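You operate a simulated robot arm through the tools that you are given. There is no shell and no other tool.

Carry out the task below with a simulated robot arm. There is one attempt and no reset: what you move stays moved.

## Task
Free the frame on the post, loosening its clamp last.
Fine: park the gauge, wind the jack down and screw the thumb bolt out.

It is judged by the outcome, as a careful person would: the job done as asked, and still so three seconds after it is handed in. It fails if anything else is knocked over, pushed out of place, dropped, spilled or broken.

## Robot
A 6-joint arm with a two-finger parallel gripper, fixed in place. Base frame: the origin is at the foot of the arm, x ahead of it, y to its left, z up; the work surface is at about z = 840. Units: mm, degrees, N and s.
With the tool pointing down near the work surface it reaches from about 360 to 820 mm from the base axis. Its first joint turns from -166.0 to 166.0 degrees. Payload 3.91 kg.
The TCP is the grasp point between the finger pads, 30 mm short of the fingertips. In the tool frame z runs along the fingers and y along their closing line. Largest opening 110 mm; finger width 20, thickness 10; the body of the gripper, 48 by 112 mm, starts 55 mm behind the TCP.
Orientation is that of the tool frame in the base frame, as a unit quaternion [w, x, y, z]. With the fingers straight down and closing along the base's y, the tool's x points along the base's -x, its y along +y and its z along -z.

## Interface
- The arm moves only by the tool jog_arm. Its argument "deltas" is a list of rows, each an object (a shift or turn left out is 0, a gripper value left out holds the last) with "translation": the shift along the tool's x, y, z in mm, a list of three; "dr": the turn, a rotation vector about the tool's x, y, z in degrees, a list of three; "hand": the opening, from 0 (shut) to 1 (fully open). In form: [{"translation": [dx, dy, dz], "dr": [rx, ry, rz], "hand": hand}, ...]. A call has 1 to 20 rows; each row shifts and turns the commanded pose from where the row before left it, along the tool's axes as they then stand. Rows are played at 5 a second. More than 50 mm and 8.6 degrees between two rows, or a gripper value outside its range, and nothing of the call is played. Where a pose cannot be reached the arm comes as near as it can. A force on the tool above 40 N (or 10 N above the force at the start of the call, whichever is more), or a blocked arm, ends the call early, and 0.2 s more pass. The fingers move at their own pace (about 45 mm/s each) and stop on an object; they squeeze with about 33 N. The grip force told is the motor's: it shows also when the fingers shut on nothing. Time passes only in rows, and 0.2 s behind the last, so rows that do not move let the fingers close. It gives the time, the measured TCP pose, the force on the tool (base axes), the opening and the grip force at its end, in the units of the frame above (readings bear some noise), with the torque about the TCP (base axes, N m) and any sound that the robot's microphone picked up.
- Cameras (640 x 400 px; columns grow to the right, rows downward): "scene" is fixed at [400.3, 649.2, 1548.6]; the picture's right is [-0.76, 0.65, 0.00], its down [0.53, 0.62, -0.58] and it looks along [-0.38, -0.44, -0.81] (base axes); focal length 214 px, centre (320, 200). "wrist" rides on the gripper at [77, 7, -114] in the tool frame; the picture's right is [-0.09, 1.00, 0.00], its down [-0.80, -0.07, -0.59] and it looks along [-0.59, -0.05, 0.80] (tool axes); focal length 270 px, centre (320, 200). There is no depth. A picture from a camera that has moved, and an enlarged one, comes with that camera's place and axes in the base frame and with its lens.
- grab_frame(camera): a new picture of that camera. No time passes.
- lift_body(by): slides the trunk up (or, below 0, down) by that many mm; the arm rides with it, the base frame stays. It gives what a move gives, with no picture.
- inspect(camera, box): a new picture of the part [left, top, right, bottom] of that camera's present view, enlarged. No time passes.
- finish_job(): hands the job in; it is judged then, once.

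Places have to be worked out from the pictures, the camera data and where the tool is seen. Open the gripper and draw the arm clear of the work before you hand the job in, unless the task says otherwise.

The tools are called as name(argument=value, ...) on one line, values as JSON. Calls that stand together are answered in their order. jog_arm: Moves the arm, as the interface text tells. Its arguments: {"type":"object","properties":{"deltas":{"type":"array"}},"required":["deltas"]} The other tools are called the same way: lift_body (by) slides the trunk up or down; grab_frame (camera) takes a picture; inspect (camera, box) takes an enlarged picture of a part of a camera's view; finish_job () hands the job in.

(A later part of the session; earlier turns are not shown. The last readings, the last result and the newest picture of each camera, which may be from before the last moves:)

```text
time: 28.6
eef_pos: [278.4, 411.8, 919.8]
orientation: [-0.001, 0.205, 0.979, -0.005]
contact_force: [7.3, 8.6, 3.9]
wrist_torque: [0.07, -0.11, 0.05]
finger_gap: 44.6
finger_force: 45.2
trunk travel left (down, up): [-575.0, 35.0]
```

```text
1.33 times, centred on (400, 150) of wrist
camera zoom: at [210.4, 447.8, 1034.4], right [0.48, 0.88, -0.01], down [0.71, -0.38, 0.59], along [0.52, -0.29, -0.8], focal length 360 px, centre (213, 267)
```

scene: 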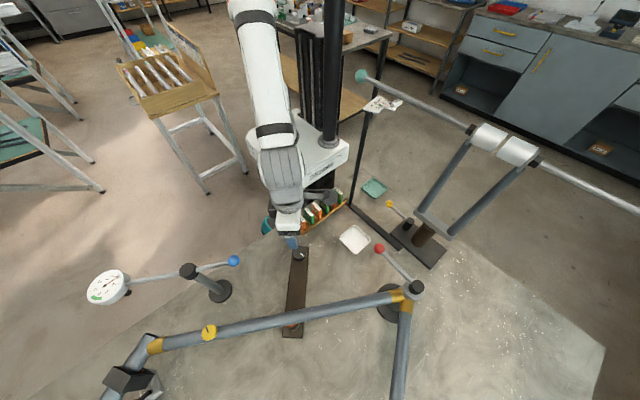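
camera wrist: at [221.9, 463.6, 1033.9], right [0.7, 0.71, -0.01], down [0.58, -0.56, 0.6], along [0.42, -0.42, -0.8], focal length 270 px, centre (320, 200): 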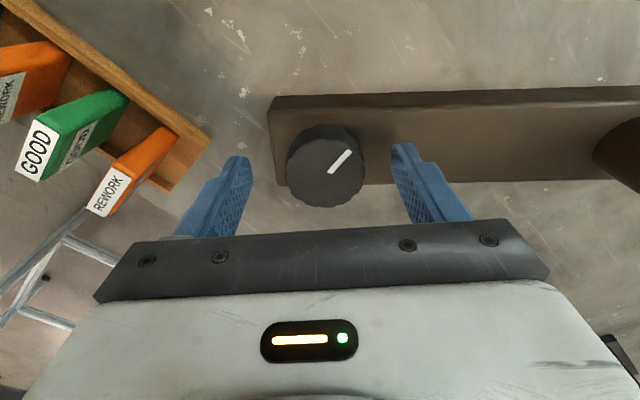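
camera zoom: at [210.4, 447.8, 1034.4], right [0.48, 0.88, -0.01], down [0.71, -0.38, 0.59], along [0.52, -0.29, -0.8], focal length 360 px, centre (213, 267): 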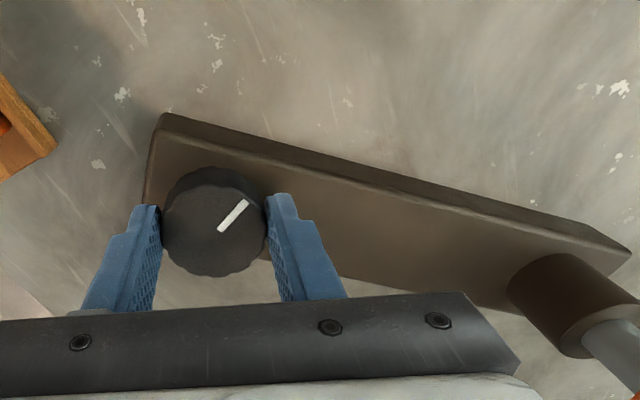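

The knob turns easily (0.05 N m). I'll continue CCW about 50° and compare the pad.

jog_arm(deltas=[{"dr": [0, 0, -6]}, {"dr": [0, 0, -6]}, {"dr": [0, 0, -6]}, {"dr": [0, 0, -6]}, {"dr": [0, 0, -6]}, {"dr": [0, 0, -6]}, {"dr": [0, 0, -6]}, {"dr": [0, 0, -6]}, {"translation": [0, 0, 0]}])

inspect(camera="scene", box=[270, 305, 320, 345])

grab_frame(camera="wrist")

```text
time: 30.6
eef_pos: [277.9, 409.4, 920.0]
orientation: [-0.005, -0.212, 0.977, -0.004]
contact_force: [5.7, -15.7, -4.1]
wrist_torque: [-0.82, -0.11, 0.0]
finger_gap: 45.0
finger_force: 44.8
trunk travel left (down, up): [-575.0, 35.0]
```

```text
10.00 times, centred on (295, 325) of scene
camera zoom: at [400.3, 649.2, 1548.6], right [-0.76, 0.65, 0.0], down [0.53, 0.62, -0.58], along [-0.38, -0.44, -0.81], focal length 2145 px, centre (570, -1050)
```

zoom: 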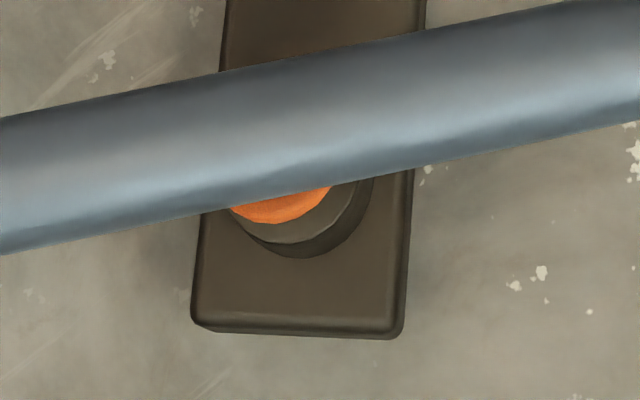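

```text
taken
camera wrist: at [205.6, 383.4, 1035.2], right [-0.33, 0.94, -0.01], down [0.76, 0.27, 0.59], along [0.55, 0.19, -0.81], focal length 270 px, centre (320, 200)
```

wrist: 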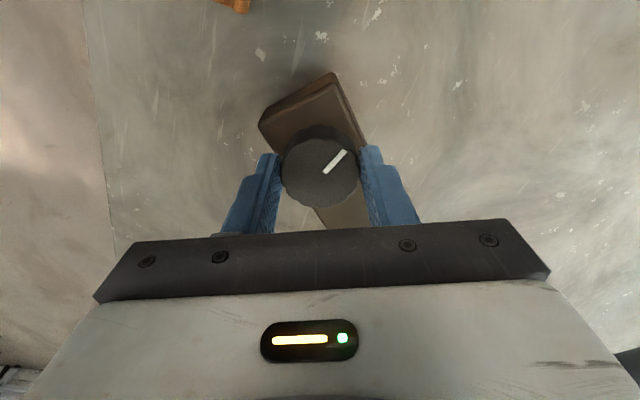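

The orange pad is peeking out very slightly more (i.e. lowering), torque stays low. I'll ease the side force and keep winding CCW.

jog_arm(deltas=[{"translation": [0, -1, 0], "dr": [0, 0, -4]}, {"dr": [0, 0, -8]}, {"dr": [0, 0, -8]}, {"dr": [0, 0, -8]}, {"dr": [0, 0, -8]}, {"dr": [0, 0, -8]}, {"dr": [0, 0, -8]}, {"dr": [0, 0, -8]}, {"dr": [0, 0, -8]}, {"dr": [0, 0, -8]}, {"translation": [0, 0, 0]}])

inspect(camera="scene", box=[270, 305, 320, 345])

grab_frame(camera="wrist")

```text
time: 32.7
eef_pos: [280.5, 407.4, 920.4]
orientation: [0.005, 0.741, -0.671, 0.0]
contact_force: [16.3, -8.4, -2.7]
wrist_torque: [-0.91, -1.19, -0.06]
finger_gap: 44.7
finger_force: 45.3
trunk travel left (down, up): [-575.0, 35.0]
stopped in row 10: the force on the tool passed its limit at 40 N (the readings are from after the stop); the commanded pose is now the measured one
```

```text
10.00 times, centred on (295, 325) of scene
camera zoom: at [400.3, 649.2, 1548.6], right [-0.76, 0.65, 0.0], down [0.53, 0.62, -0.58], along [-0.38, -0.44, -0.81], focal length 2145 px, centre (570, -1050)
```

zoom: 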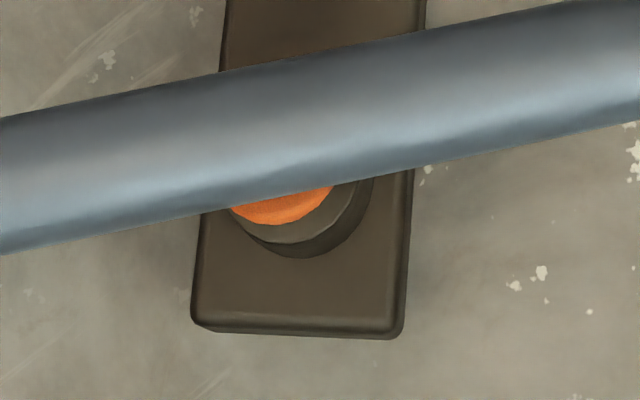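

```text
taken
camera wrist: at [281.6, 330.7, 1035.7], right [-1.0, -0.01, 0.01], down [-0.01, 0.81, 0.59], along [-0.01, 0.59, -0.81], focal length 270 px, centre (320, 200)
```

wrist: 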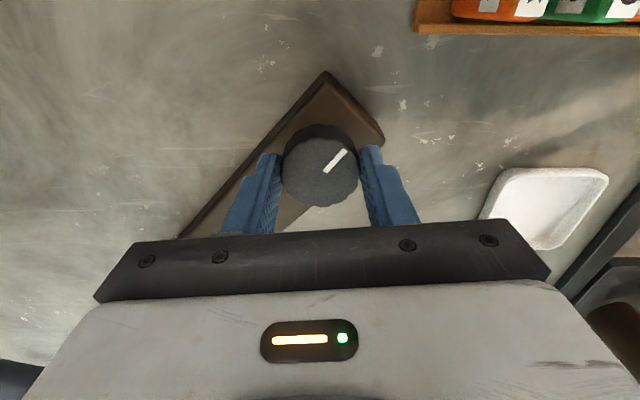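

Side force from slightly off-centre gripping stopped me at ~135° total turned. I'll take a tighter look at the pad, then release, re-centre at about (278.5,410.5) and continue.

inspect(camera="scene", box=[282, 318, 310, 334])

jog_arm(deltas=[{"translation": [0, 0, 0], "hand": 0.6}, {"translation": [0, 0, 0]}, {"translation": [0, 0, 0]}])

grab_frame(camera="wrist")

```text
16.00 times, centred on (296, 326) of scene
camera zoom: at [400.3, 649.2, 1548.6], right [-0.76, 0.65, 0.0], down [0.53, 0.62, -0.58], along [-0.38, -0.44, -0.81], focal length 3432 px, centre (704, -1816)
```

zoom: 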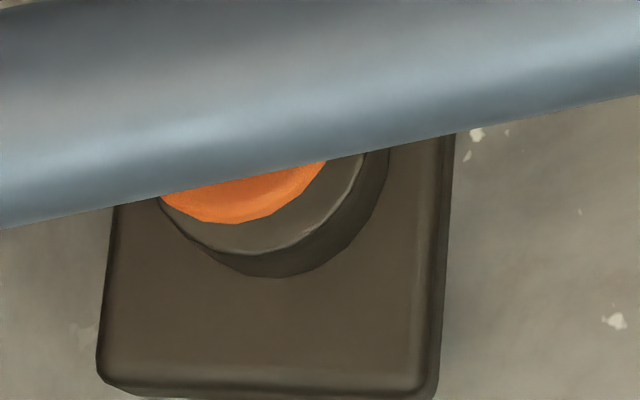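

```text
time: 33.5
eef_pos: [277.9, 409.8, 920.5]
orientation: [0.006, 0.742, -0.671, 0.001]
contact_force: [0.3, -0.4, -0.8]
wrist_torque: [-0.02, -0.02, -0.03]
finger_gap: 66.0
finger_force: 0.1
trunk travel left (down, up): [-575.0, 35.0]
```

```text
taken
camera wrist: at [279.2, 331.8, 1035.7], right [-1.0, -0.01, 0.01], down [-0.01, 0.81, 0.59], along [-0.01, 0.59, -0.81], focal length 270 px, centre (320, 200)
```

wrist: 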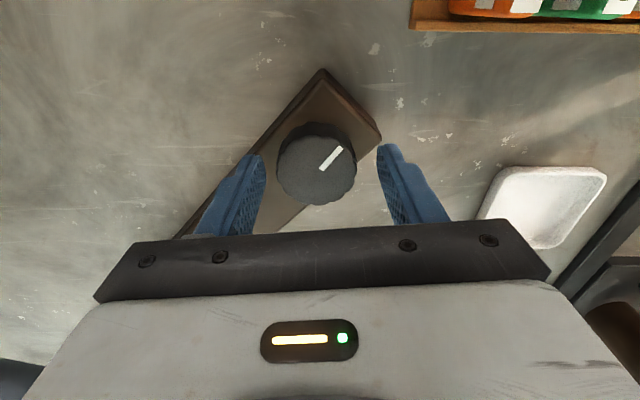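

Released; the knob centre now reads about (279.7,410). I'll shift ~1.8 mm to centre, regrip, and continue CCW.

jog_arm(deltas=[{"translation": [0, -1.8, 0]}, {"translation": [0, 0, 0], "hand": 0.3}, {"translation": [0, 0, 0]}, {"translation": [0, 0, 0]}, {"translation": [0, 0, 0]}])

```text
time: 34.7
eef_pos: [280.5, 409.6, 919.6]
orientation: [0.006, 0.742, -0.671, 0.001]
contact_force: [-0.2, -0.1, -1.1]
wrist_torque: [-0.11, -0.04, 0.01]
finger_gap: 44.6
finger_force: 45.5
trunk travel left (down, up): [-575.0, 35.0]
```

Centred grip with no side force now. Continuing to wind CCW.

jog_arm(deltas=[{"dr": [0, 0, -8]}, {"dr": [0, 0, -8]}, {"dr": [0, 0, -8]}, {"dr": [0, 0, -8]}, {"dr": [0, 0, -8]}, {"dr": [0, 0, -8]}, {"dr": [0, 0, -8]}, {"dr": [0, 0, -8]}, {"dr": [0, 0, -8]}, {"dr": [0, 0, -8]}, {"translation": [0, 0, 0]}])

inspect(camera="scene", box=[282, 318, 310, 334])

```text
time: 37.1
eef_pos: [281.6, 411.3, 920.6]
orientation: [0.005, 0.999, -0.037, -0.003]
contact_force: [1.3, 3.8, 6.2]
wrist_torque: [0.3, 0.37, -1.11]
finger_gap: 44.9
finger_force: 45.5
trunk travel left (down, up): [-575.0, 35.0]
```

```text
16.00 times, centred on (296, 326) of scene
camera zoom: at [400.3, 649.2, 1548.6], right [-0.76, 0.65, 0.0], down [0.53, 0.62, -0.58], along [-0.38, -0.44, -0.81], focal length 3432 px, centre (704, -1816)
```

zoom: 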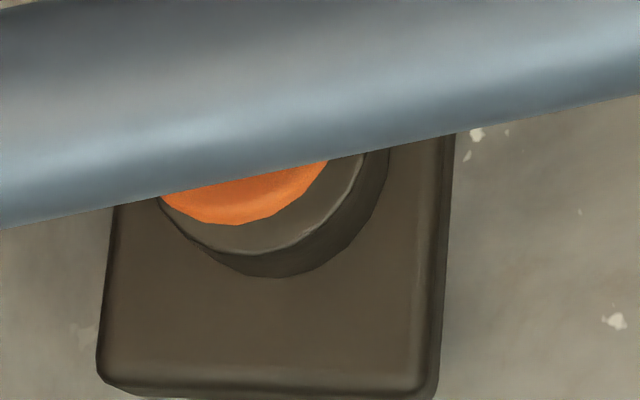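

Torque rose to about 1.1 N m, possibly an end stop. Let me look at the knob and the jack pad from the wrist camera before doing more.

grab_frame(camera="wrist")

grab_frame(camera="scene")

```text
taken
camera wrist: at [356.5, 397.4, 1035.3], right [-0.16, -0.99, 0.01], down [-0.79, 0.13, 0.6], along [-0.59, 0.09, -0.8], focal length 270 px, centre (320, 200)
```

wrist: 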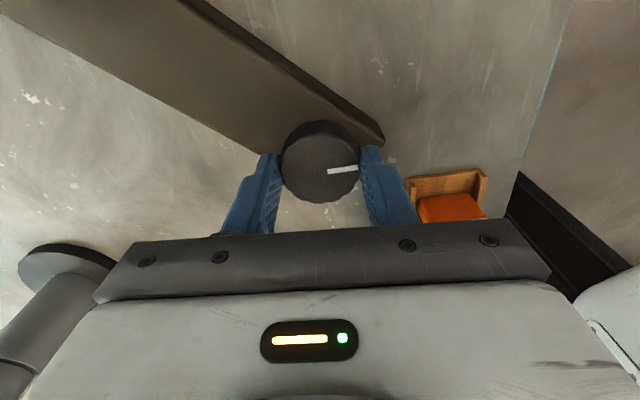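

```text
taken
```

scene: 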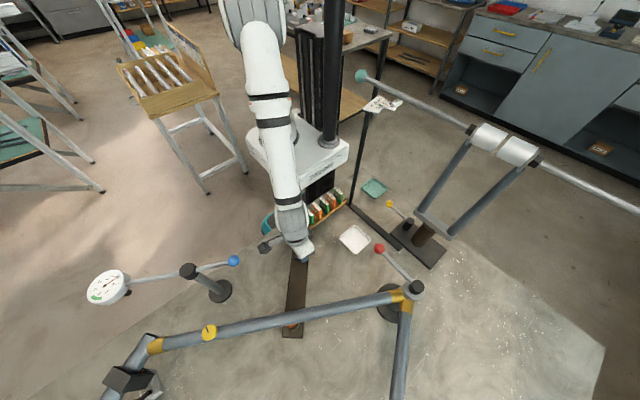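

The mark has slipped relative to the fingers: the knob itself has turned about 180° (mark from +y to -y) and hit an end stop. The pad image has shifted in the "lower" sense. I'll release, rise, and get a side view of the jack to verify.

jog_arm(deltas=[{"translation": [0, 0, 0], "hand": 0.65}, {"translation": [0, 0, 0]}, {"translation": [0, 0, 0]}, {"translation": [0, 0, -30]}, {"translation": [0, 0, -40]}, {"translation": [0, 0, -40]}, {"dr": [0, 0, -8.5]}, {"dr": [0, 0, -8.5]}, {"dr": [0, 0, -8.5]}, {"dr": [0, 0, -8.5]}, {"dr": [0, 8.5, 0]}, {"dr": [0, 8.5, 0]}, {"dr": [0, 8.5, 0]}, {"dr": [0, 8.5, 0]}, {"dr": [0, 8.5, 0]}, {"dr": [0, 8.5, 0]}, {"dr": [0, 8.5, 0]}, {"dr": [0, 8.5, 0]}, {"translation": [0, 0, 0]}])

grab_frame(camera="wrist")

```text
time: 41.1
eef_pos: [279.6, 410.8, 1030.6]
orientation: [-0.141, 0.803, 0.215, 0.538]
contact_force: [-0.3, -0.2, 0.3]
wrist_torque: [0.01, 0.0, 0.0]
finger_gap: 71.4
finger_force: 0.0
trunk travel left (down, up): [-575.0, 35.0]
```

```text
taken
camera wrist: at [216.2, 365.8, 1145.5], right [0.47, -0.88, -0.08], down [-0.78, -0.36, -0.51], along [0.43, 0.3, -0.85], focal length 270 px, centre (320, 200)
```

wrist: 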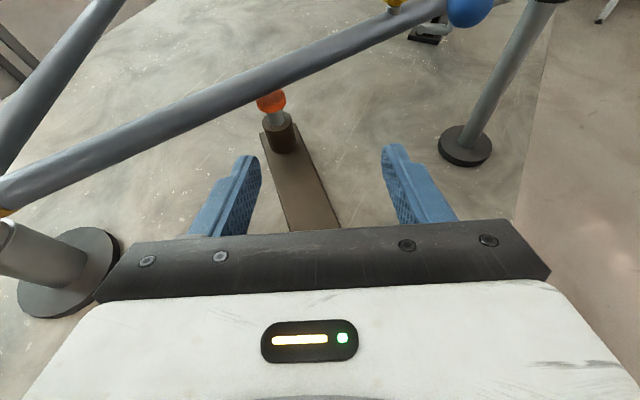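

inspect(camera="wrist", box=[220, 60, 340, 160])

inspect(camera="wrist", box=[320, 0, 520, 110])

inspect(camera="wrist", box=[0, 120, 200, 330])

```text
4.00 times, centred on (280, 110) of wrist
camera zoom: at [216.2, 365.8, 1145.5], right [0.47, -0.88, -0.08], down [-0.78, -0.36, -0.51], along [0.43, 0.3, -0.85], focal length 1081 px, centre (480, 560)
```

zoom: 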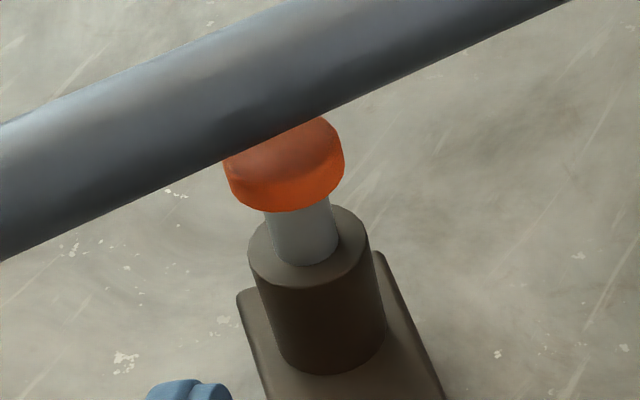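

```text
3.20 times, centred on (420, 55) of wrist
camera zoom: at [216.2, 365.8, 1145.5], right [0.47, -0.88, -0.08], down [-0.78, -0.36, -0.51], along [0.43, 0.3, -0.85], focal length 865 px, centre (0, 664)
```

zoom: 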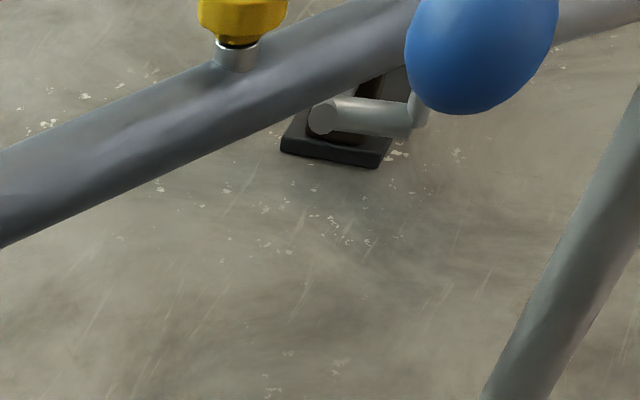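

```text
1.90 times, centred on (100, 225) of wrist
camera zoom: at [216.2, 365.8, 1145.5], right [0.47, -0.88, -0.08], down [-0.78, -0.36, -0.51], along [0.43, 0.3, -0.85], focal length 515 px, centre (739, 152)
```

zoom: 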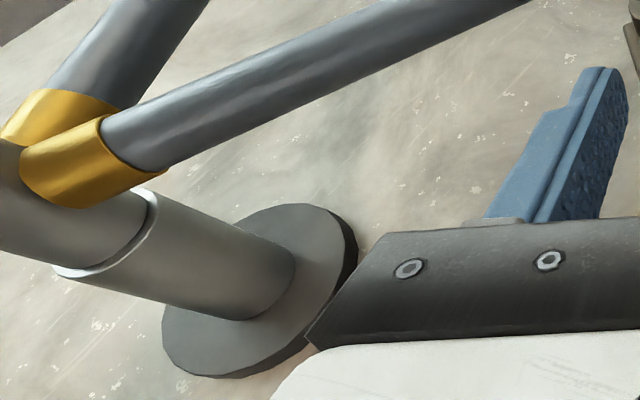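

The pad has come down roughly 7 mm (exposed stem is shorter than before), with a hard stop at ~180° of knob turn. I'll verify the stop with a fresh centred grip: level the tool, turn the wrist back, and return to the knob.

jog_arm(deltas=[{"dr": [0, -8.5, 0]}, {"dr": [0, -8.5, 0]}, {"dr": [0, -8.5, 0]}, {"dr": [0, -8.5, 0]}, {"dr": [0, -8.5, 0]}, {"dr": [0, -8.5, 0]}, {"dr": [0, -8.5, 0]}, {"dr": [0, -8.5, 0]}, {"dr": [0, 0, 8.5]}, {"dr": [0, 0, 8.5]}, {"dr": [0, 0, 8.5]}, {"dr": [0, 0, 8.5]}, {"dr": [0, 0, 8.5]}, {"dr": [0, 0, 8.5]}, {"dr": [0, 0, 8.5]}, {"dr": [0, 0, 8.5]}, {"dr": [0, 0, 8.5]}, {"dr": [0, 0, 8.5]}, {"translation": [0, 0, 0]}])

grab_frame(camera="wrist")

```text
time: 45.1
eef_pos: [280.4, 411.4, 1029.2]
orientation: [0.004, 0.885, -0.465, 0.0]
contact_force: [0.0, -0.3, 0.0]
wrist_torque: [0.02, 0.01, -0.01]
finger_gap: 71.4
finger_force: 0.1
trunk travel left (down, up): [-575.0, 35.0]
```

```text
taken
camera wrist: at [318.7, 343.6, 1145.0], right [-0.87, -0.49, 0.01], down [-0.39, 0.7, 0.59], along [-0.3, 0.51, -0.81], focal length 270 px, centre (320, 200)
```

wrist: 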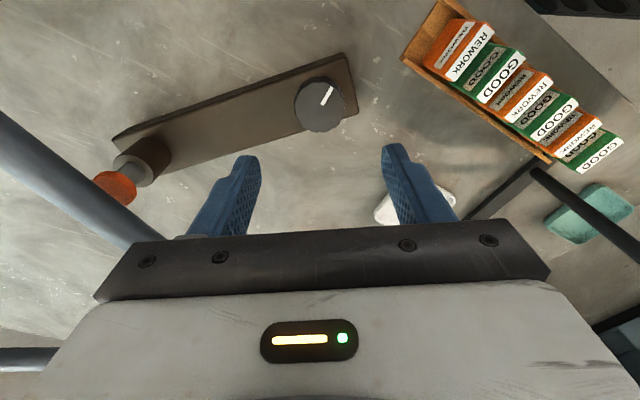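

The mark now points to about -y (~265°). I'll descend on the knob again for the stop check.

jog_arm(deltas=[{"translation": [0.5, 1, 40]}, {"translation": [0, 0, 40]}, {"translation": [0, 0, 20]}, {"translation": [0, 0, 11]}, {"translation": [0, 0, 0]}])

grab_frame(camera="wrist")

```text
time: 46.3
eef_pos: [281.0, 408.4, 917.7]
orientation: [0.005, 0.886, -0.464, 0.0]
contact_force: [-0.8, -0.2, 1.0]
wrist_torque: [-0.01, -0.02, -0.02]
finger_gap: 71.8
finger_force: 0.0
trunk travel left (down, up): [-575.0, 35.0]
```

```text
taken
camera wrist: at [318.4, 341.1, 1033.1], right [-0.87, -0.49, 0.01], down [-0.39, 0.7, 0.59], along [-0.3, 0.51, -0.81], focal length 270 px, centre (320, 200)
```

wrist: 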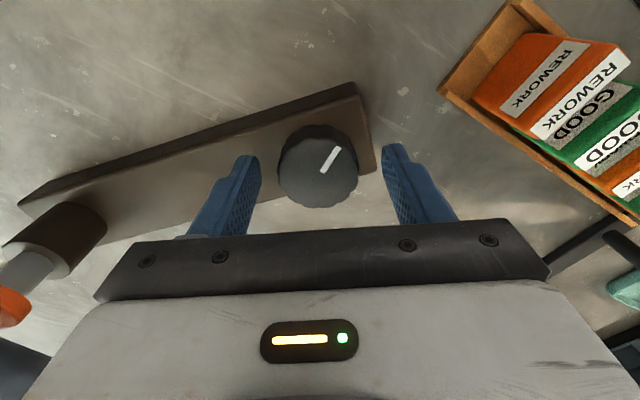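

Well centred. Grip and try a further ~20° CCW, checking whether the mark moves with the fingers.

jog_arm(deltas=[{"translation": [0, 0, 0], "hand": 0.3}, {"translation": [0, 0, 0]}, {"translation": [0, 0, 0]}, {"translation": [0, 0, 0]}, {"dr": [0, 0, -5]}, {"dr": [0, 0, -5]}, {"dr": [0, 0, -5]}, {"dr": [0, 0, -5]}, {"translation": [0, 0, 0]}])

grab_frame(camera="wrist")

```text
time: 48.3
eef_pos: [281.1, 410.1, 918.4]
orientation: [0.003, 0.953, -0.303, -0.002]
contact_force: [14.8, 8.1, 6.6]
wrist_torque: [0.42, -0.34, -0.67]
finger_gap: 45.4
finger_force: 45.0
trunk travel left (down, up): [-575.0, 35.0]
```

```text
taken
camera wrist: at [339.8, 359.4, 1033.4], right [-0.65, -0.76, 0.01], down [-0.61, 0.52, 0.59], along [-0.46, 0.38, -0.8], focal length 270 px, centre (320, 200)
```

wrist: 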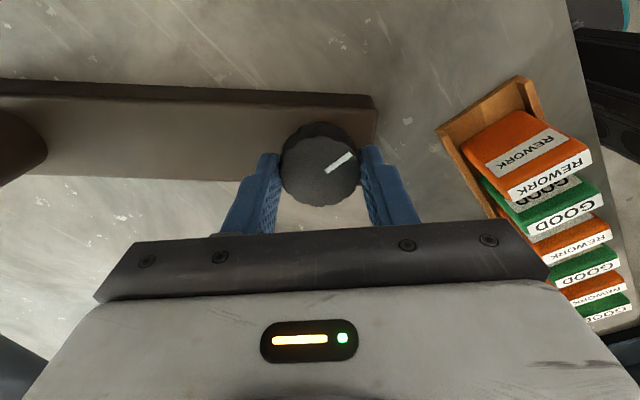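

The fingers slip on the knob at 0.7 N m, so the jack is at its bottom stop. I'll release, rise, and turn the wrist back to prepare for unscrewing the thumb bolt.

jog_arm(deltas=[{"translation": [0, 0, 0], "hand": 0.65}, {"translation": [0, 0, 0]}, {"translation": [0, 0, 0]}, {"translation": [0, 0, -30]}, {"translation": [0, 0, -45]}, {"translation": [0, 0, -45]}, {"translation": [0, 0, -45]}, {"translation": [0, 0, -40]}, {"dr": [0, 0, 8.5]}, {"dr": [0, 0, 8.5]}, {"dr": [0, 0, 8.5]}, {"dr": [0, 0, 8.5]}, {"dr": [0, 0, 8.5]}, {"dr": [0, 0, 8.5]}, {"dr": [0, 0, 8.5]}, {"dr": [0, 0, 8.5]}, {"dr": [0, 0, 8.5]}, {"dr": [0, 0, 8.5]}])

jog_arm(deltas=[{"dr": [0, 0, 8.5]}, {"dr": [0, 0, 8.5]}, {"dr": [0, 0, 8.5]}, {"dr": [0, 0, 8.5]}, {"dr": [0, 0, 8.5]}, {"dr": [0, 0, 8.5]}, {"dr": [0, 0, 8.5]}, {"dr": [0, 0, 8.5]}, {"dr": [0, 0, 8.5]}, {"dr": [0, 0, 8.5]}, {"dr": [0, 0, 8.5]}, {"dr": [0, 0, 8.5]}, {"translation": [0, 0, 0]}])

grab_frame(camera="wrist")

grab_frame(camera="scene")

```text
time: 52.1
eef_pos: [280.8, 410.7, 1122.5]
orientation: [-0.004, -0.497, 0.868, -0.003]
contact_force: [0.0, -1.1, 0.1]
wrist_torque: [0.0, 0.0, 0.04]
finger_gap: 71.5
finger_force: 0.1
trunk travel left (down, up): [-575.0, 35.0]
```

```text
time: 54.9
eef_pos: [280.8, 411.6, 1123.3]
orientation: [-0.002, 0.362, 0.932, -0.006]
contact_force: [-0.4, 0.4, -0.1]
wrist_torque: [0.0, -0.01, 0.0]
finger_gap: 71.5
finger_force: 0.0
trunk travel left (down, up): [-575.0, 35.0]
```

```text
taken
camera wrist: at [227.9, 467.0, 1238.7], right [0.74, 0.68, -0.01], down [0.55, -0.59, 0.6], along [0.4, -0.44, -0.8], focal length 270 px, centre (320, 200)
```

wrist: 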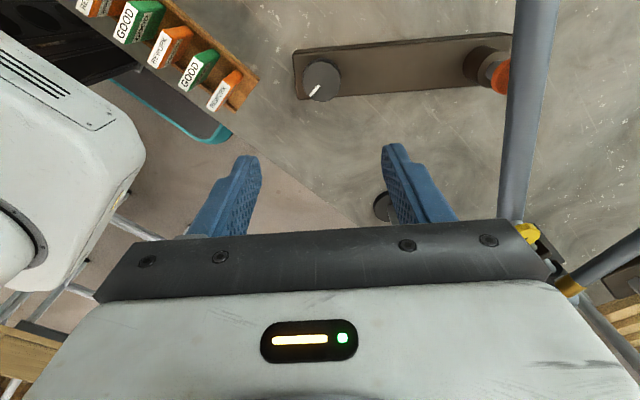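

```text
taken
```

scene: 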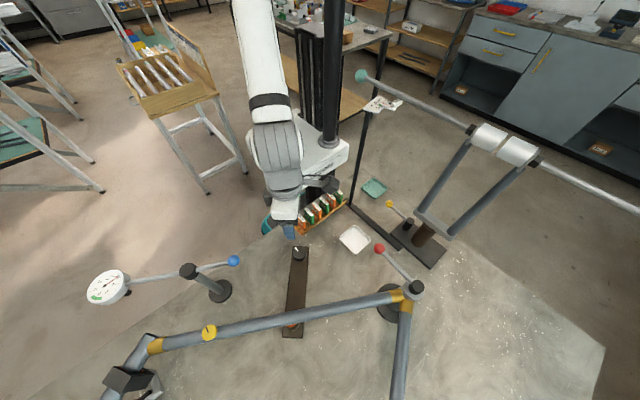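

I'll rotate a bit more to yaw ≈112° and travel at z≈1120 to above the yellow thumb bolt.

jog_arm(deltas=[{"dr": [0, 0, 8.5]}, {"dr": [0, 0, 8.5]}, {"dr": [0, 0, 8.5]}, {"translation": [-7.6, 39.5, 0]}, {"translation": [-7.6, 39.5, 0]}, {"translation": [-7.6, 39.5, 0]}, {"translation": [-7.6, 39.5, 0]}, {"translation": [-7.6, 39.5, 0]}, {"translation": [-7.6, 39.5, 0]}, {"translation": [-7.6, 39.5, 0]}, {"translation": [0, 0, 0]}])

grab_frame(camera="wrist")

```text
time: 57.3
eef_pos: [557.0, 464.6, 1122.8]
orientation: [0.001, 0.557, 0.83, -0.006]
contact_force: [-0.2, 0.3, 0.3]
wrist_torque: [0.04, -0.01, -0.01]
finger_gap: 71.4
finger_force: 0.0
trunk travel left (down, up): [-575.0, 35.0]
```

```text
taken
camera wrist: at [534.4, 538.9, 1236.7], right [0.96, 0.3, -0.01], down [0.24, -0.76, 0.6], along [0.17, -0.57, -0.8], focal length 270 px, centre (320, 200)
```

wrist: 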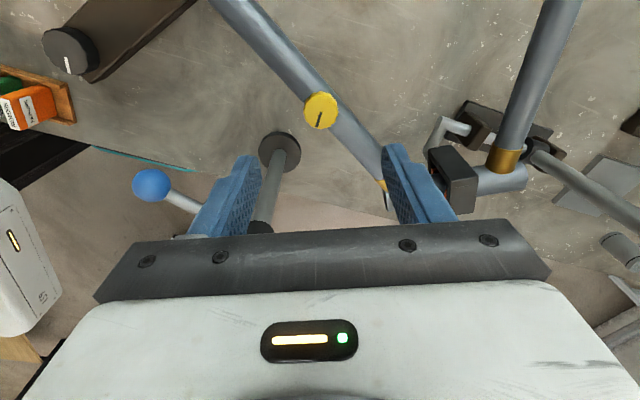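

inspect(camera="wrist", box=[260, 50, 420, 170])

inspect(camera="wrist", box=[400, 60, 640, 230])

```text
3.33 times, centred on (340, 110) of wrist
camera zoom: at [534.4, 538.9, 1236.7], right [0.96, 0.3, -0.01], down [0.24, -0.76, 0.6], along [0.17, -0.57, -0.8], focal length 901 px, centre (253, 500)
```

zoom: 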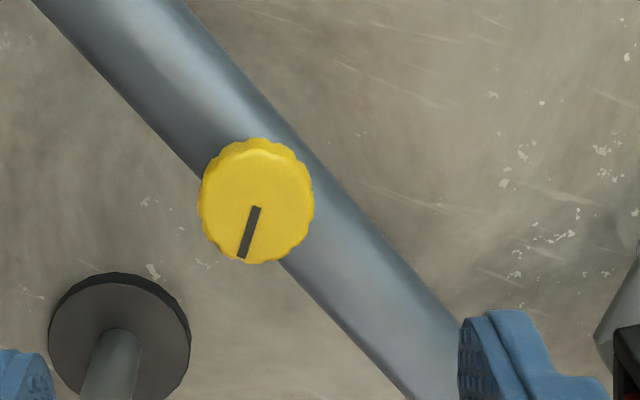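

```text
2.35 times, centred on (520, 145) of wrist
camera zoom: at [534.4, 538.9, 1236.7], right [0.96, 0.3, -0.01], down [0.24, -0.76, 0.6], along [0.17, -0.57, -0.8], focal length 636 px, centre (-151, 329)
```

zoom: 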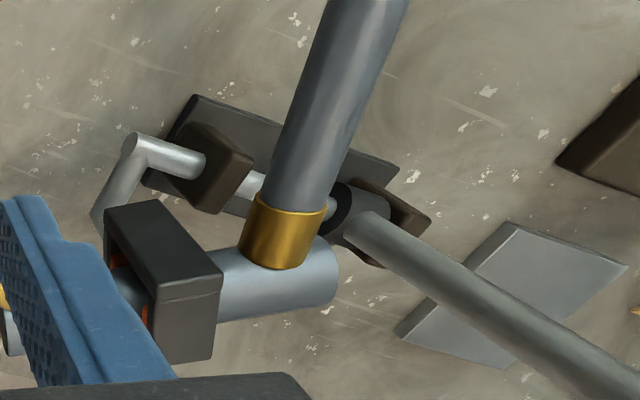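

Knob top centre ≈ (556.8,463.5,1003), diameter ≈ 29.5. I'll descend part way and re-check.

jog_arm(deltas=[{"translation": [-0.8, -0.5, 30], "hand": 0.5}, {"translation": [0, 0, 30]}, {"translation": [0, 0, 15]}, {"translation": [0, 0, 0]}])

inspect(camera="wrist", box=[200, 80, 440, 240])

```text
time: 58.3
eef_pos: [556.8, 463.9, 1046.1]
orientation: [-0.001, 0.558, 0.83, -0.005]
contact_force: [0.1, -1.3, -0.1]
wrist_torque: [0.02, 0.02, 0.01]
finger_gap: 54.9
finger_force: 0.1
trunk travel left (down, up): [-575.0, 35.0]
```

```text
2.50 times, centred on (320, 160) of wrist
camera zoom: at [534.0, 537.4, 1160.9], right [0.96, 0.3, -0.01], down [0.24, -0.76, 0.6], along [0.17, -0.58, -0.8], focal length 676 px, centre (320, 300)
```

zoom: 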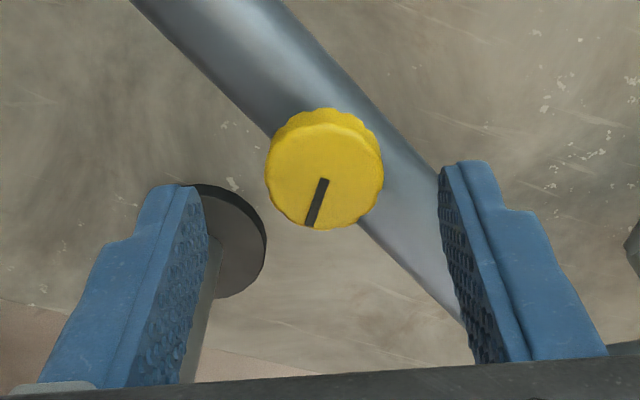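

Comparing with the earlier wide-baseline fixes, the knob top is at z≈1002 and the TCP is aligned with it. I'll descend to z≈1016 (tips ≈986, above the tube) and look.

jog_arm(deltas=[{"translation": [0, 0, 12]}, {"translation": [0, 0, 10]}, {"translation": [0, 0, 7]}, {"translation": [0, 0, 0]}])

inspect(camera="wrist", box=[200, 80, 440, 240])

inspect(camera="scene", box=[150, 270, 270, 370])

```text
time: 59.3
eef_pos: [555.5, 463.8, 1018.4]
orientation: [0.001, 0.558, 0.83, -0.006]
contact_force: [0.2, -0.5, -0.8]
wrist_torque: [-0.02, -0.02, -0.02]
finger_gap: 55.0
finger_force: 0.1
trunk travel left (down, up): [-575.0, 35.0]
```

```text
2.50 times, centred on (320, 160) of wrist
camera zoom: at [533.5, 537.5, 1133.0], right [0.96, 0.3, -0.01], down [0.24, -0.76, 0.6], along [0.17, -0.58, -0.8], focal length 676 px, centre (320, 300)
```

zoom: 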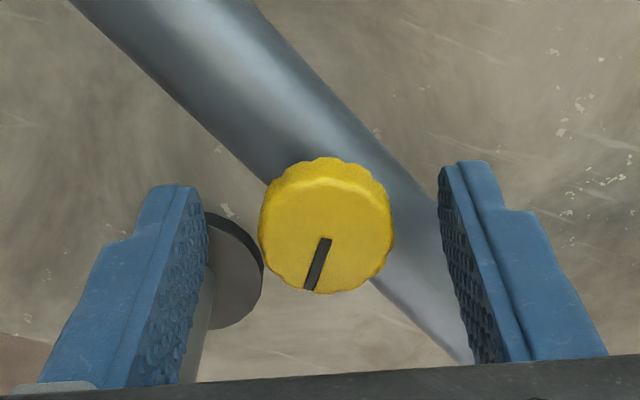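

```text
4.00 times, centred on (210, 320) of scene
camera zoom: at [400.3, 649.2, 1548.6], right [-0.76, 0.65, 0.0], down [0.53, 0.62, -0.58], along [-0.38, -0.44, -0.81], focal length 858 px, centre (760, -280)
```

zoom: 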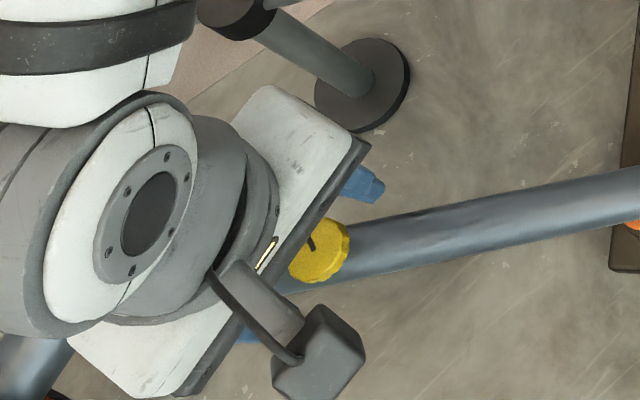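

The geometry is consistent (top ≈1003, aligned). Closing on the knob now.

jog_arm(deltas=[{"translation": [0, 0, 2], "hand": 0.15}, {"translation": [0, 0, 0]}, {"translation": [0, 0, 0]}, {"translation": [0, 0, 0]}])

inspect(camera="wrist", box=[200, 80, 440, 240])

```text
time: 60.3
eef_pos: [557.5, 463.5, 1016.9]
orientation: [0.0, 0.558, 0.83, -0.005]
contact_force: [7.0, 3.5, 2.0]
wrist_torque: [0.17, -0.12, 0.0]
finger_gap: 28.5
finger_force: 44.7
trunk travel left (down, up): [-575.0, 35.0]
```

```text
2.50 times, centred on (320, 160) of wrist
camera zoom: at [534.9, 537.3, 1131.3], right [0.96, 0.3, -0.01], down [0.24, -0.76, 0.6], along [0.17, -0.57, -0.8], focal length 676 px, centre (320, 300)
```

zoom: 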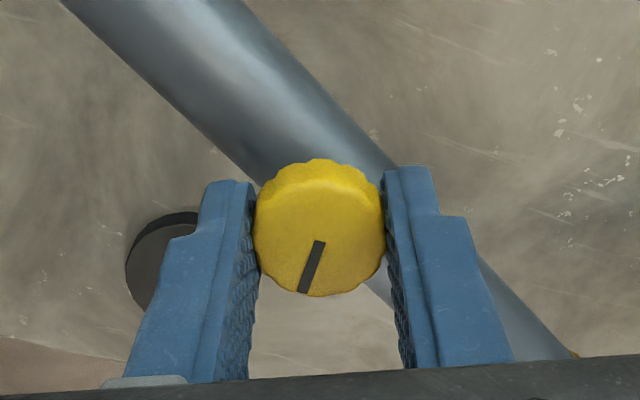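

Gripped (28.5 mm). Unscrew CCW with a first 40° and check force and height change.

jog_arm(deltas=[{"translation": [0, 0.6, 0], "dr": [0, 0, -4]}, {"dr": [0, 0, -8]}, {"dr": [0, 0, -8]}, {"dr": [0, 0, -8]}, {"dr": [0, 0, -8]}, {"translation": [0, 0, 0]}])

inspect(camera="wrist", box=[200, 80, 440, 240])

```text
time: 61.7
eef_pos: [559.4, 465.0, 1016.0]
orientation: [-0.001, 0.273, 0.962, -0.004]
contact_force: [14.6, 4.1, 9.9]
wrist_torque: [-0.02, -0.54, 0.04]
finger_gap: 28.6
finger_force: 45.1
trunk travel left (down, up): [-575.0, 35.0]
```

```text
2.50 times, centred on (320, 160) of wrist
camera zoom: at [496.3, 510.1, 1131.5], right [0.6, 0.8, -0.01], down [0.65, -0.48, 0.59], along [0.47, -0.36, -0.8], focal length 676 px, centre (320, 300)
```

zoom: 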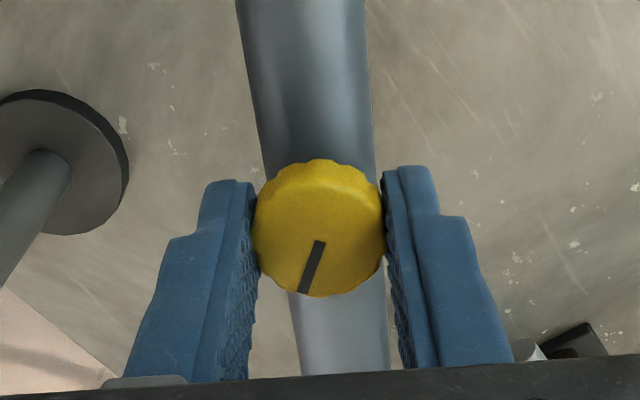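

The knob turns with the fingers and pushes upward (~10 N) as it unscrews. I'll relax the side offset, follow it up ~1.5 mm and read the force.

jog_arm(deltas=[{"translation": [-0.8, 0.9, -1.5]}, {"translation": [0, 0, 0]}])

```text
time: 62.3
eef_pos: [557.9, 463.5, 1017.0]
orientation: [-0.003, 0.273, 0.962, -0.004]
contact_force: [11.1, 4.6, 6.3]
wrist_torque: [0.09, -0.19, 0.0]
finger_gap: 28.4
finger_force: 44.7
trunk travel left (down, up): [-575.0, 35.0]
```

Both forces dropped in proportion (~2.5–3 N/mm), so I'll shift the remaining offset (about +3,+1.2 in x,y and +2 up).

jog_arm(deltas=[{"translation": [-1.9, 2.6, -2]}, {"translation": [0, 0, 0]}])

inspect(camera="wrist", box=[200, 80, 440, 240])

```text
time: 62.9
eef_pos: [558.3, 464.3, 1016.4]
orientation: [-0.004, 0.274, 0.962, -0.008]
contact_force: [-9.9, -6.2, -7.1]
wrist_torque: [-0.33, 0.19, 0.01]
finger_gap: 28.5
finger_force: 45.0
trunk travel left (down, up): [-575.0, 35.0]
```

```text
2.50 times, centred on (320, 160) of wrist
camera zoom: at [497.2, 511.1, 1132.5], right [0.6, 0.8, -0.02], down [0.65, -0.47, 0.59], along [0.47, -0.37, -0.8], focal length 676 px, centre (320, 300)
```

zoom: 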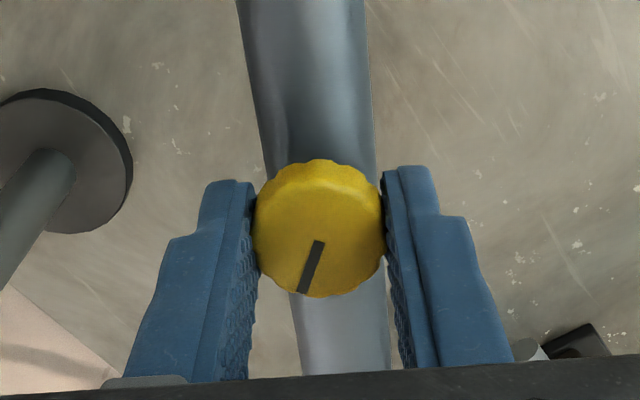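

Overshot; stiffness is about 6.6 N/mm. I'll go back half way, then rotate with a small upward follow and check.

jog_arm(deltas=[{"translation": [0.8, -1.6, 1]}, {"translation": [0, 0, 0]}, {"translation": [0, 0, 0]}])

jog_arm(deltas=[{"dr": [0, 0, -8]}, {"dr": [0, 0, -8]}, {"dr": [0, 0, -8]}, {"dr": [0, 0, -8]}, {"translation": [0, 0, 0]}])

```text
time: 63.7
eef_pos: [558.0, 464.5, 1018.3]
orientation: [-0.002, 0.275, 0.961, -0.006]
contact_force: [-7.4, -4.3, -11.7]
wrist_torque: [0.07, 0.2, -0.04]
finger_gap: 28.6
finger_force: 45.0
trunk travel left (down, up): [-575.0, 35.0]
```

```text
time: 64.9
eef_pos: [558.4, 464.8, 1018.0]
orientation: [-0.004, -0.004, 1.0, -0.005]
contact_force: [-9.2, -2.1, -13.0]
wrist_torque: [-0.05, 0.09, 0.04]
finger_gap: 28.8
finger_force: 45.1
trunk travel left (down, up): [-575.0, 35.0]
```

Forces show lag; I'm now commanding slightly above/−x of the knob. I'll correct (down 1.5, +1.2 in x) and let it settle.

jog_arm(deltas=[{"translation": [-1.2, 0.3, 1.5]}, {"translation": [0, 0, 0]}, {"translation": [0, 0, 0]}, {"translation": [0, 0, 0]}])

inspect(camera="wrist", box=[200, 80, 440, 240])

inspect(camera="scene", box=[150, 270, 270, 370])

```text
time: 65.9
eef_pos: [558.9, 465.2, 1018.0]
orientation: [-0.002, -0.002, 1.0, -0.005]
contact_force: [-16.3, -1.1, -3.2]
wrist_torque: [-0.04, 0.71, -0.01]
finger_gap: 28.7
finger_force: 45.3
trunk travel left (down, up): [-575.0, 35.0]
```

```text
2.50 times, centred on (320, 160) of wrist
camera zoom: at [481.5, 471.3, 1133.1], right [0.08, 1.0, -0.01], down [0.8, -0.06, 0.59], along [0.59, -0.06, -0.81], focal length 676 px, centre (320, 300)
```

zoom: 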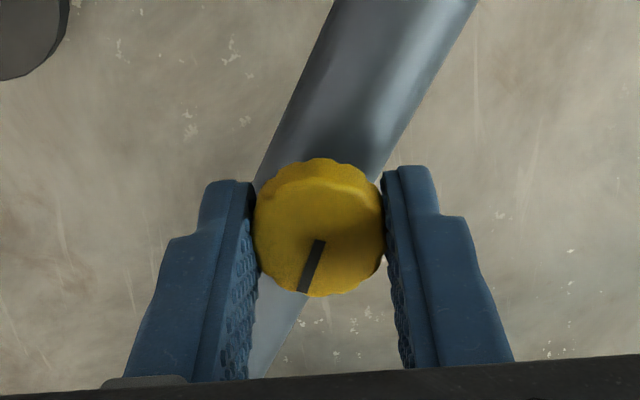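

```text
4.00 times, centred on (210, 320) of scene
camera zoom: at [400.3, 649.2, 1548.6], right [-0.76, 0.65, 0.0], down [0.53, 0.62, -0.58], along [-0.38, -0.44, -0.81], focal length 858 px, centre (760, -280)
```

zoom: 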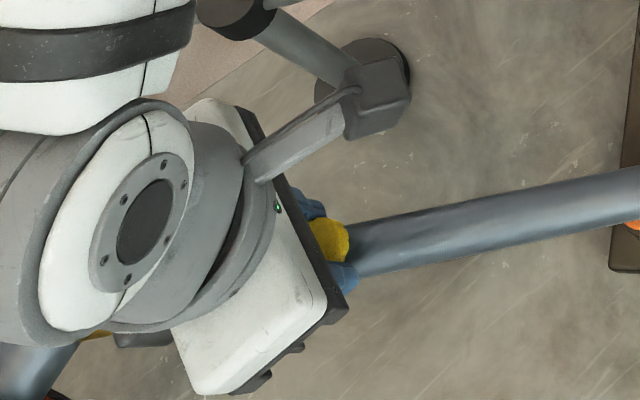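

I moved x the wrong way there; correcting by -2.5 mm in base x, then continuing the CCW turn.

jog_arm(deltas=[{"translation": [2.5, 0, 0.4]}, {"translation": [0, 0, 0]}, {"translation": [0, 0, 0]}])

jog_arm(deltas=[{"dr": [0, 0, -8]}, {"dr": [0, 0, -8]}, {"dr": [0, 0, -8]}, {"dr": [0, 0, -8]}, {"dr": [0, 0, -8]}, {"dr": [0, 0, -8]}, {"translation": [0, 0, 0]}, {"translation": [0, 0, 0]}])

inspect(camera="wrist", box=[200, 80, 440, 240])

```text
time: 66.7
eef_pos: [558.3, 464.7, 1017.1]
orientation: [-0.002, -0.002, 1.0, -0.003]
contact_force: [1.4, 3.9, 3.3]
wrist_torque: [0.08, -0.36, 0.01]
finger_gap: 28.5
finger_force: 44.7
trunk travel left (down, up): [-575.0, 35.0]
```

```text
time: 68.5
eef_pos: [559.1, 466.0, 1017.6]
orientation: [-0.004, -0.409, 0.912, -0.003]
contact_force: [8.0, 15.9, 13.2]
wrist_torque: [0.34, -0.17, -0.01]
finger_gap: 28.4
finger_force: 44.9
trunk travel left (down, up): [-575.0, 35.0]
```

```text
2.50 times, centred on (320, 160) of wrist
camera zoom: at [501.7, 412.7, 1132.7], right [-0.68, 0.73, 0.0], down [0.59, 0.56, 0.59], along [0.43, 0.4, -0.81], focal length 676 px, centre (320, 300)
```

zoom: 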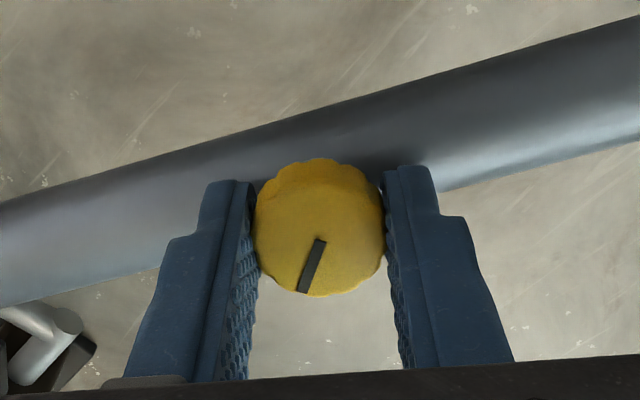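

Fz grew ~10 N over 48°, so the bolt does rise (roughly 1.5 mm). I'll relax and continue turning with an upward follow of ~0.25 mm per row.

jog_arm(deltas=[{"translation": [-2.5, 0.7, -2]}, {"translation": [0, 0, 0]}, {"translation": [0, 0, 0]}])

jog_arm(deltas=[{"translation": [0, 0, -0.2], "dr": [0, 0, -8]}, {"translation": [0, 0, -0.2], "dr": [0, 0, -8]}, {"translation": [0, 0, -0.2], "dr": [0, 0, -8]}, {"translation": [0, 0, -0.2], "dr": [0, 0, -8]}, {"translation": [0, 0, -0.2], "dr": [0, 0, -8]}, {"translation": [0, 0, 0]}, {"translation": [0, 0, 0]}])

inspect(camera="wrist", box=[200, 80, 440, 240])

```text
time: 69.3
eef_pos: [559.0, 466.7, 1017.5]
orientation: [-0.006, -0.408, 0.913, -0.003]
contact_force: [0.4, -1.1, 2.0]
wrist_torque: [-0.32, 0.17, -0.01]
finger_gap: 28.6
finger_force: 45.0
trunk travel left (down, up): [-575.0, 35.0]
```

```text
time: 70.9
eef_pos: [557.5, 465.9, 1018.5]
orientation: [-0.006, -0.697, 0.717, -0.001]
contact_force: [-17.9, -12.1, -13.5]
wrist_torque: [-0.41, 0.35, -0.02]
finger_gap: 28.4
finger_force: 45.3
trunk travel left (down, up): [-575.0, 35.0]
```

```text
2.50 times, centred on (320, 160) of wrist
camera zoom: at [548.5, 389.6, 1134.8], right [-0.99, 0.12, 0.01], down [0.1, 0.8, 0.59], along [0.06, 0.58, -0.81], focal length 676 px, centre (320, 300)
```

zoom: 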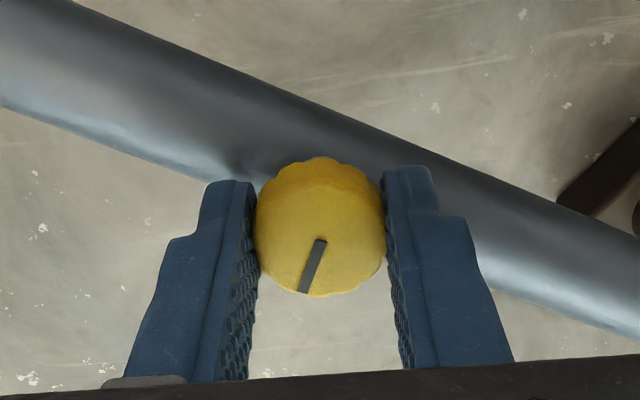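

The knob has turned ~156° and risen ~1.6 mm. I'll relax the offsets and continue with a gentler follow.

jog_arm(deltas=[{"translation": [1.7, 2.3, 1.7]}, {"translation": [0, 0, 0]}, {"translation": [0, 0, 0]}])

jog_arm(deltas=[{"translation": [0, 0, -0.1], "dr": [0, 0, -8]}, {"translation": [0, 0, -0.1], "dr": [0, 0, -8]}, {"translation": [0, 0, -0.1], "dr": [0, 0, -8]}, {"translation": [0, 0, -0.1], "dr": [0, 0, -8]}, {"translation": [0, 0, -0.1], "dr": [0, 0, -8]}, {"translation": [0, 0, 0]}, {"translation": [0, 0, 0]}])

inspect(camera="wrist", box=[200, 80, 440, 240])

```text
time: 71.7
eef_pos: [556.9, 467.0, 1018.0]
orientation: [-0.004, -0.696, 0.718, -0.002]
contact_force: [-3.0, -2.3, -5.6]
wrist_torque: [0.23, 0.02, -0.01]
finger_gap: 28.4
finger_force: 44.8
trunk travel left (down, up): [-575.0, 35.0]
```

```text
time: 73.3
eef_pos: [556.3, 466.6, 1018.2]
orientation: [0.006, 0.9, -0.436, 0.0]
contact_force: [2.2, 1.6, -0.4]
wrist_torque: [0.05, 0.01, -0.01]
finger_gap: 28.5
finger_force: 45.2
trunk travel left (down, up): [-575.0, 35.0]
```

```text
2.50 times, centred on (320, 160) of wrist
camera zoom: at [598.8, 401.2, 1134.0], right [-0.84, -0.55, 0.01], down [-0.44, 0.68, 0.59], along [-0.33, 0.49, -0.81], focal length 676 px, centre (320, 300)
```

zoom: 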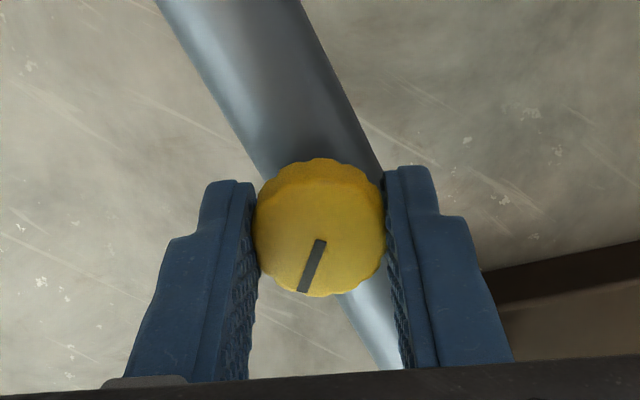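

Good, nearly force-free now. Continue ~64° more to near the wrist's known range.

jog_arm(deltas=[{"translation": [0, 0, -0.1], "dr": [0, 0, -8]}, {"translation": [0, 0, -0.1], "dr": [0, 0, -8]}, {"translation": [0, 0, -0.1], "dr": [0, 0, -8]}, {"translation": [0, 0, -0.1], "dr": [0, 0, -8]}, {"translation": [0, 0, -0.1], "dr": [0, 0, -8]}, {"translation": [0, 0, -0.1], "dr": [0, 0, -8]}, {"translation": [0, 0, -0.1], "dr": [0, 0, -8]}, {"translation": [0, 0, -0.1], "dr": [0, 0, -8]}, {"translation": [0, 0, 0]}, {"translation": [0, 0, 0]}])

grab_frame(camera="wrist")

inspect(camera="scene", box=[150, 270, 270, 370])

```text
time: 75.5
eef_pos: [556.2, 465.8, 1018.7]
orientation: [0.004, 0.994, 0.106, -0.004]
contact_force: [-3.6, -10.1, -3.0]
wrist_torque: [-0.18, 0.18, 0.0]
finger_gap: 28.4
finger_force: 44.6
trunk travel left (down, up): [-575.0, 35.0]
```

```text
taken
camera wrist: at [632.8, 474.3, 1133.9], right [0.13, -0.99, 0.01], down [-0.79, -0.1, 0.6], along [-0.59, -0.08, -0.8], focal length 270 px, centre (320, 200)
```

wrist: 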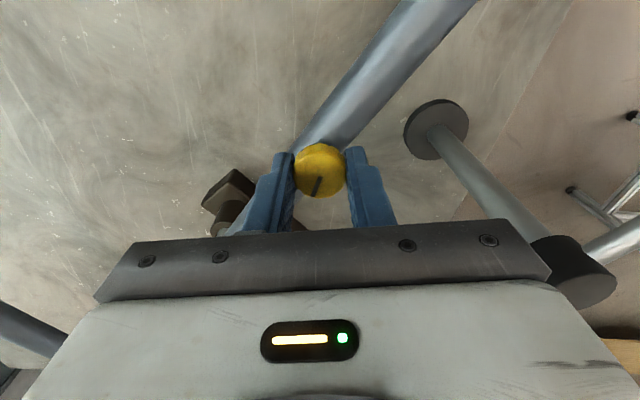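

```text
4.00 times, centred on (210, 320) of scene
camera zoom: at [400.3, 649.2, 1548.6], right [-0.76, 0.65, 0.0], down [0.53, 0.62, -0.58], along [-0.38, -0.44, -0.81], focal length 858 px, centre (760, -280)
```

zoom: 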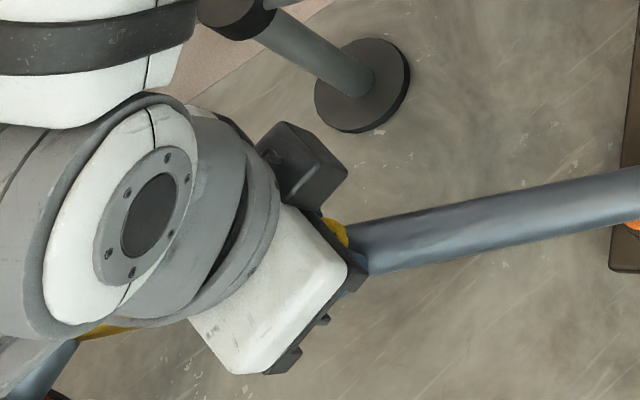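

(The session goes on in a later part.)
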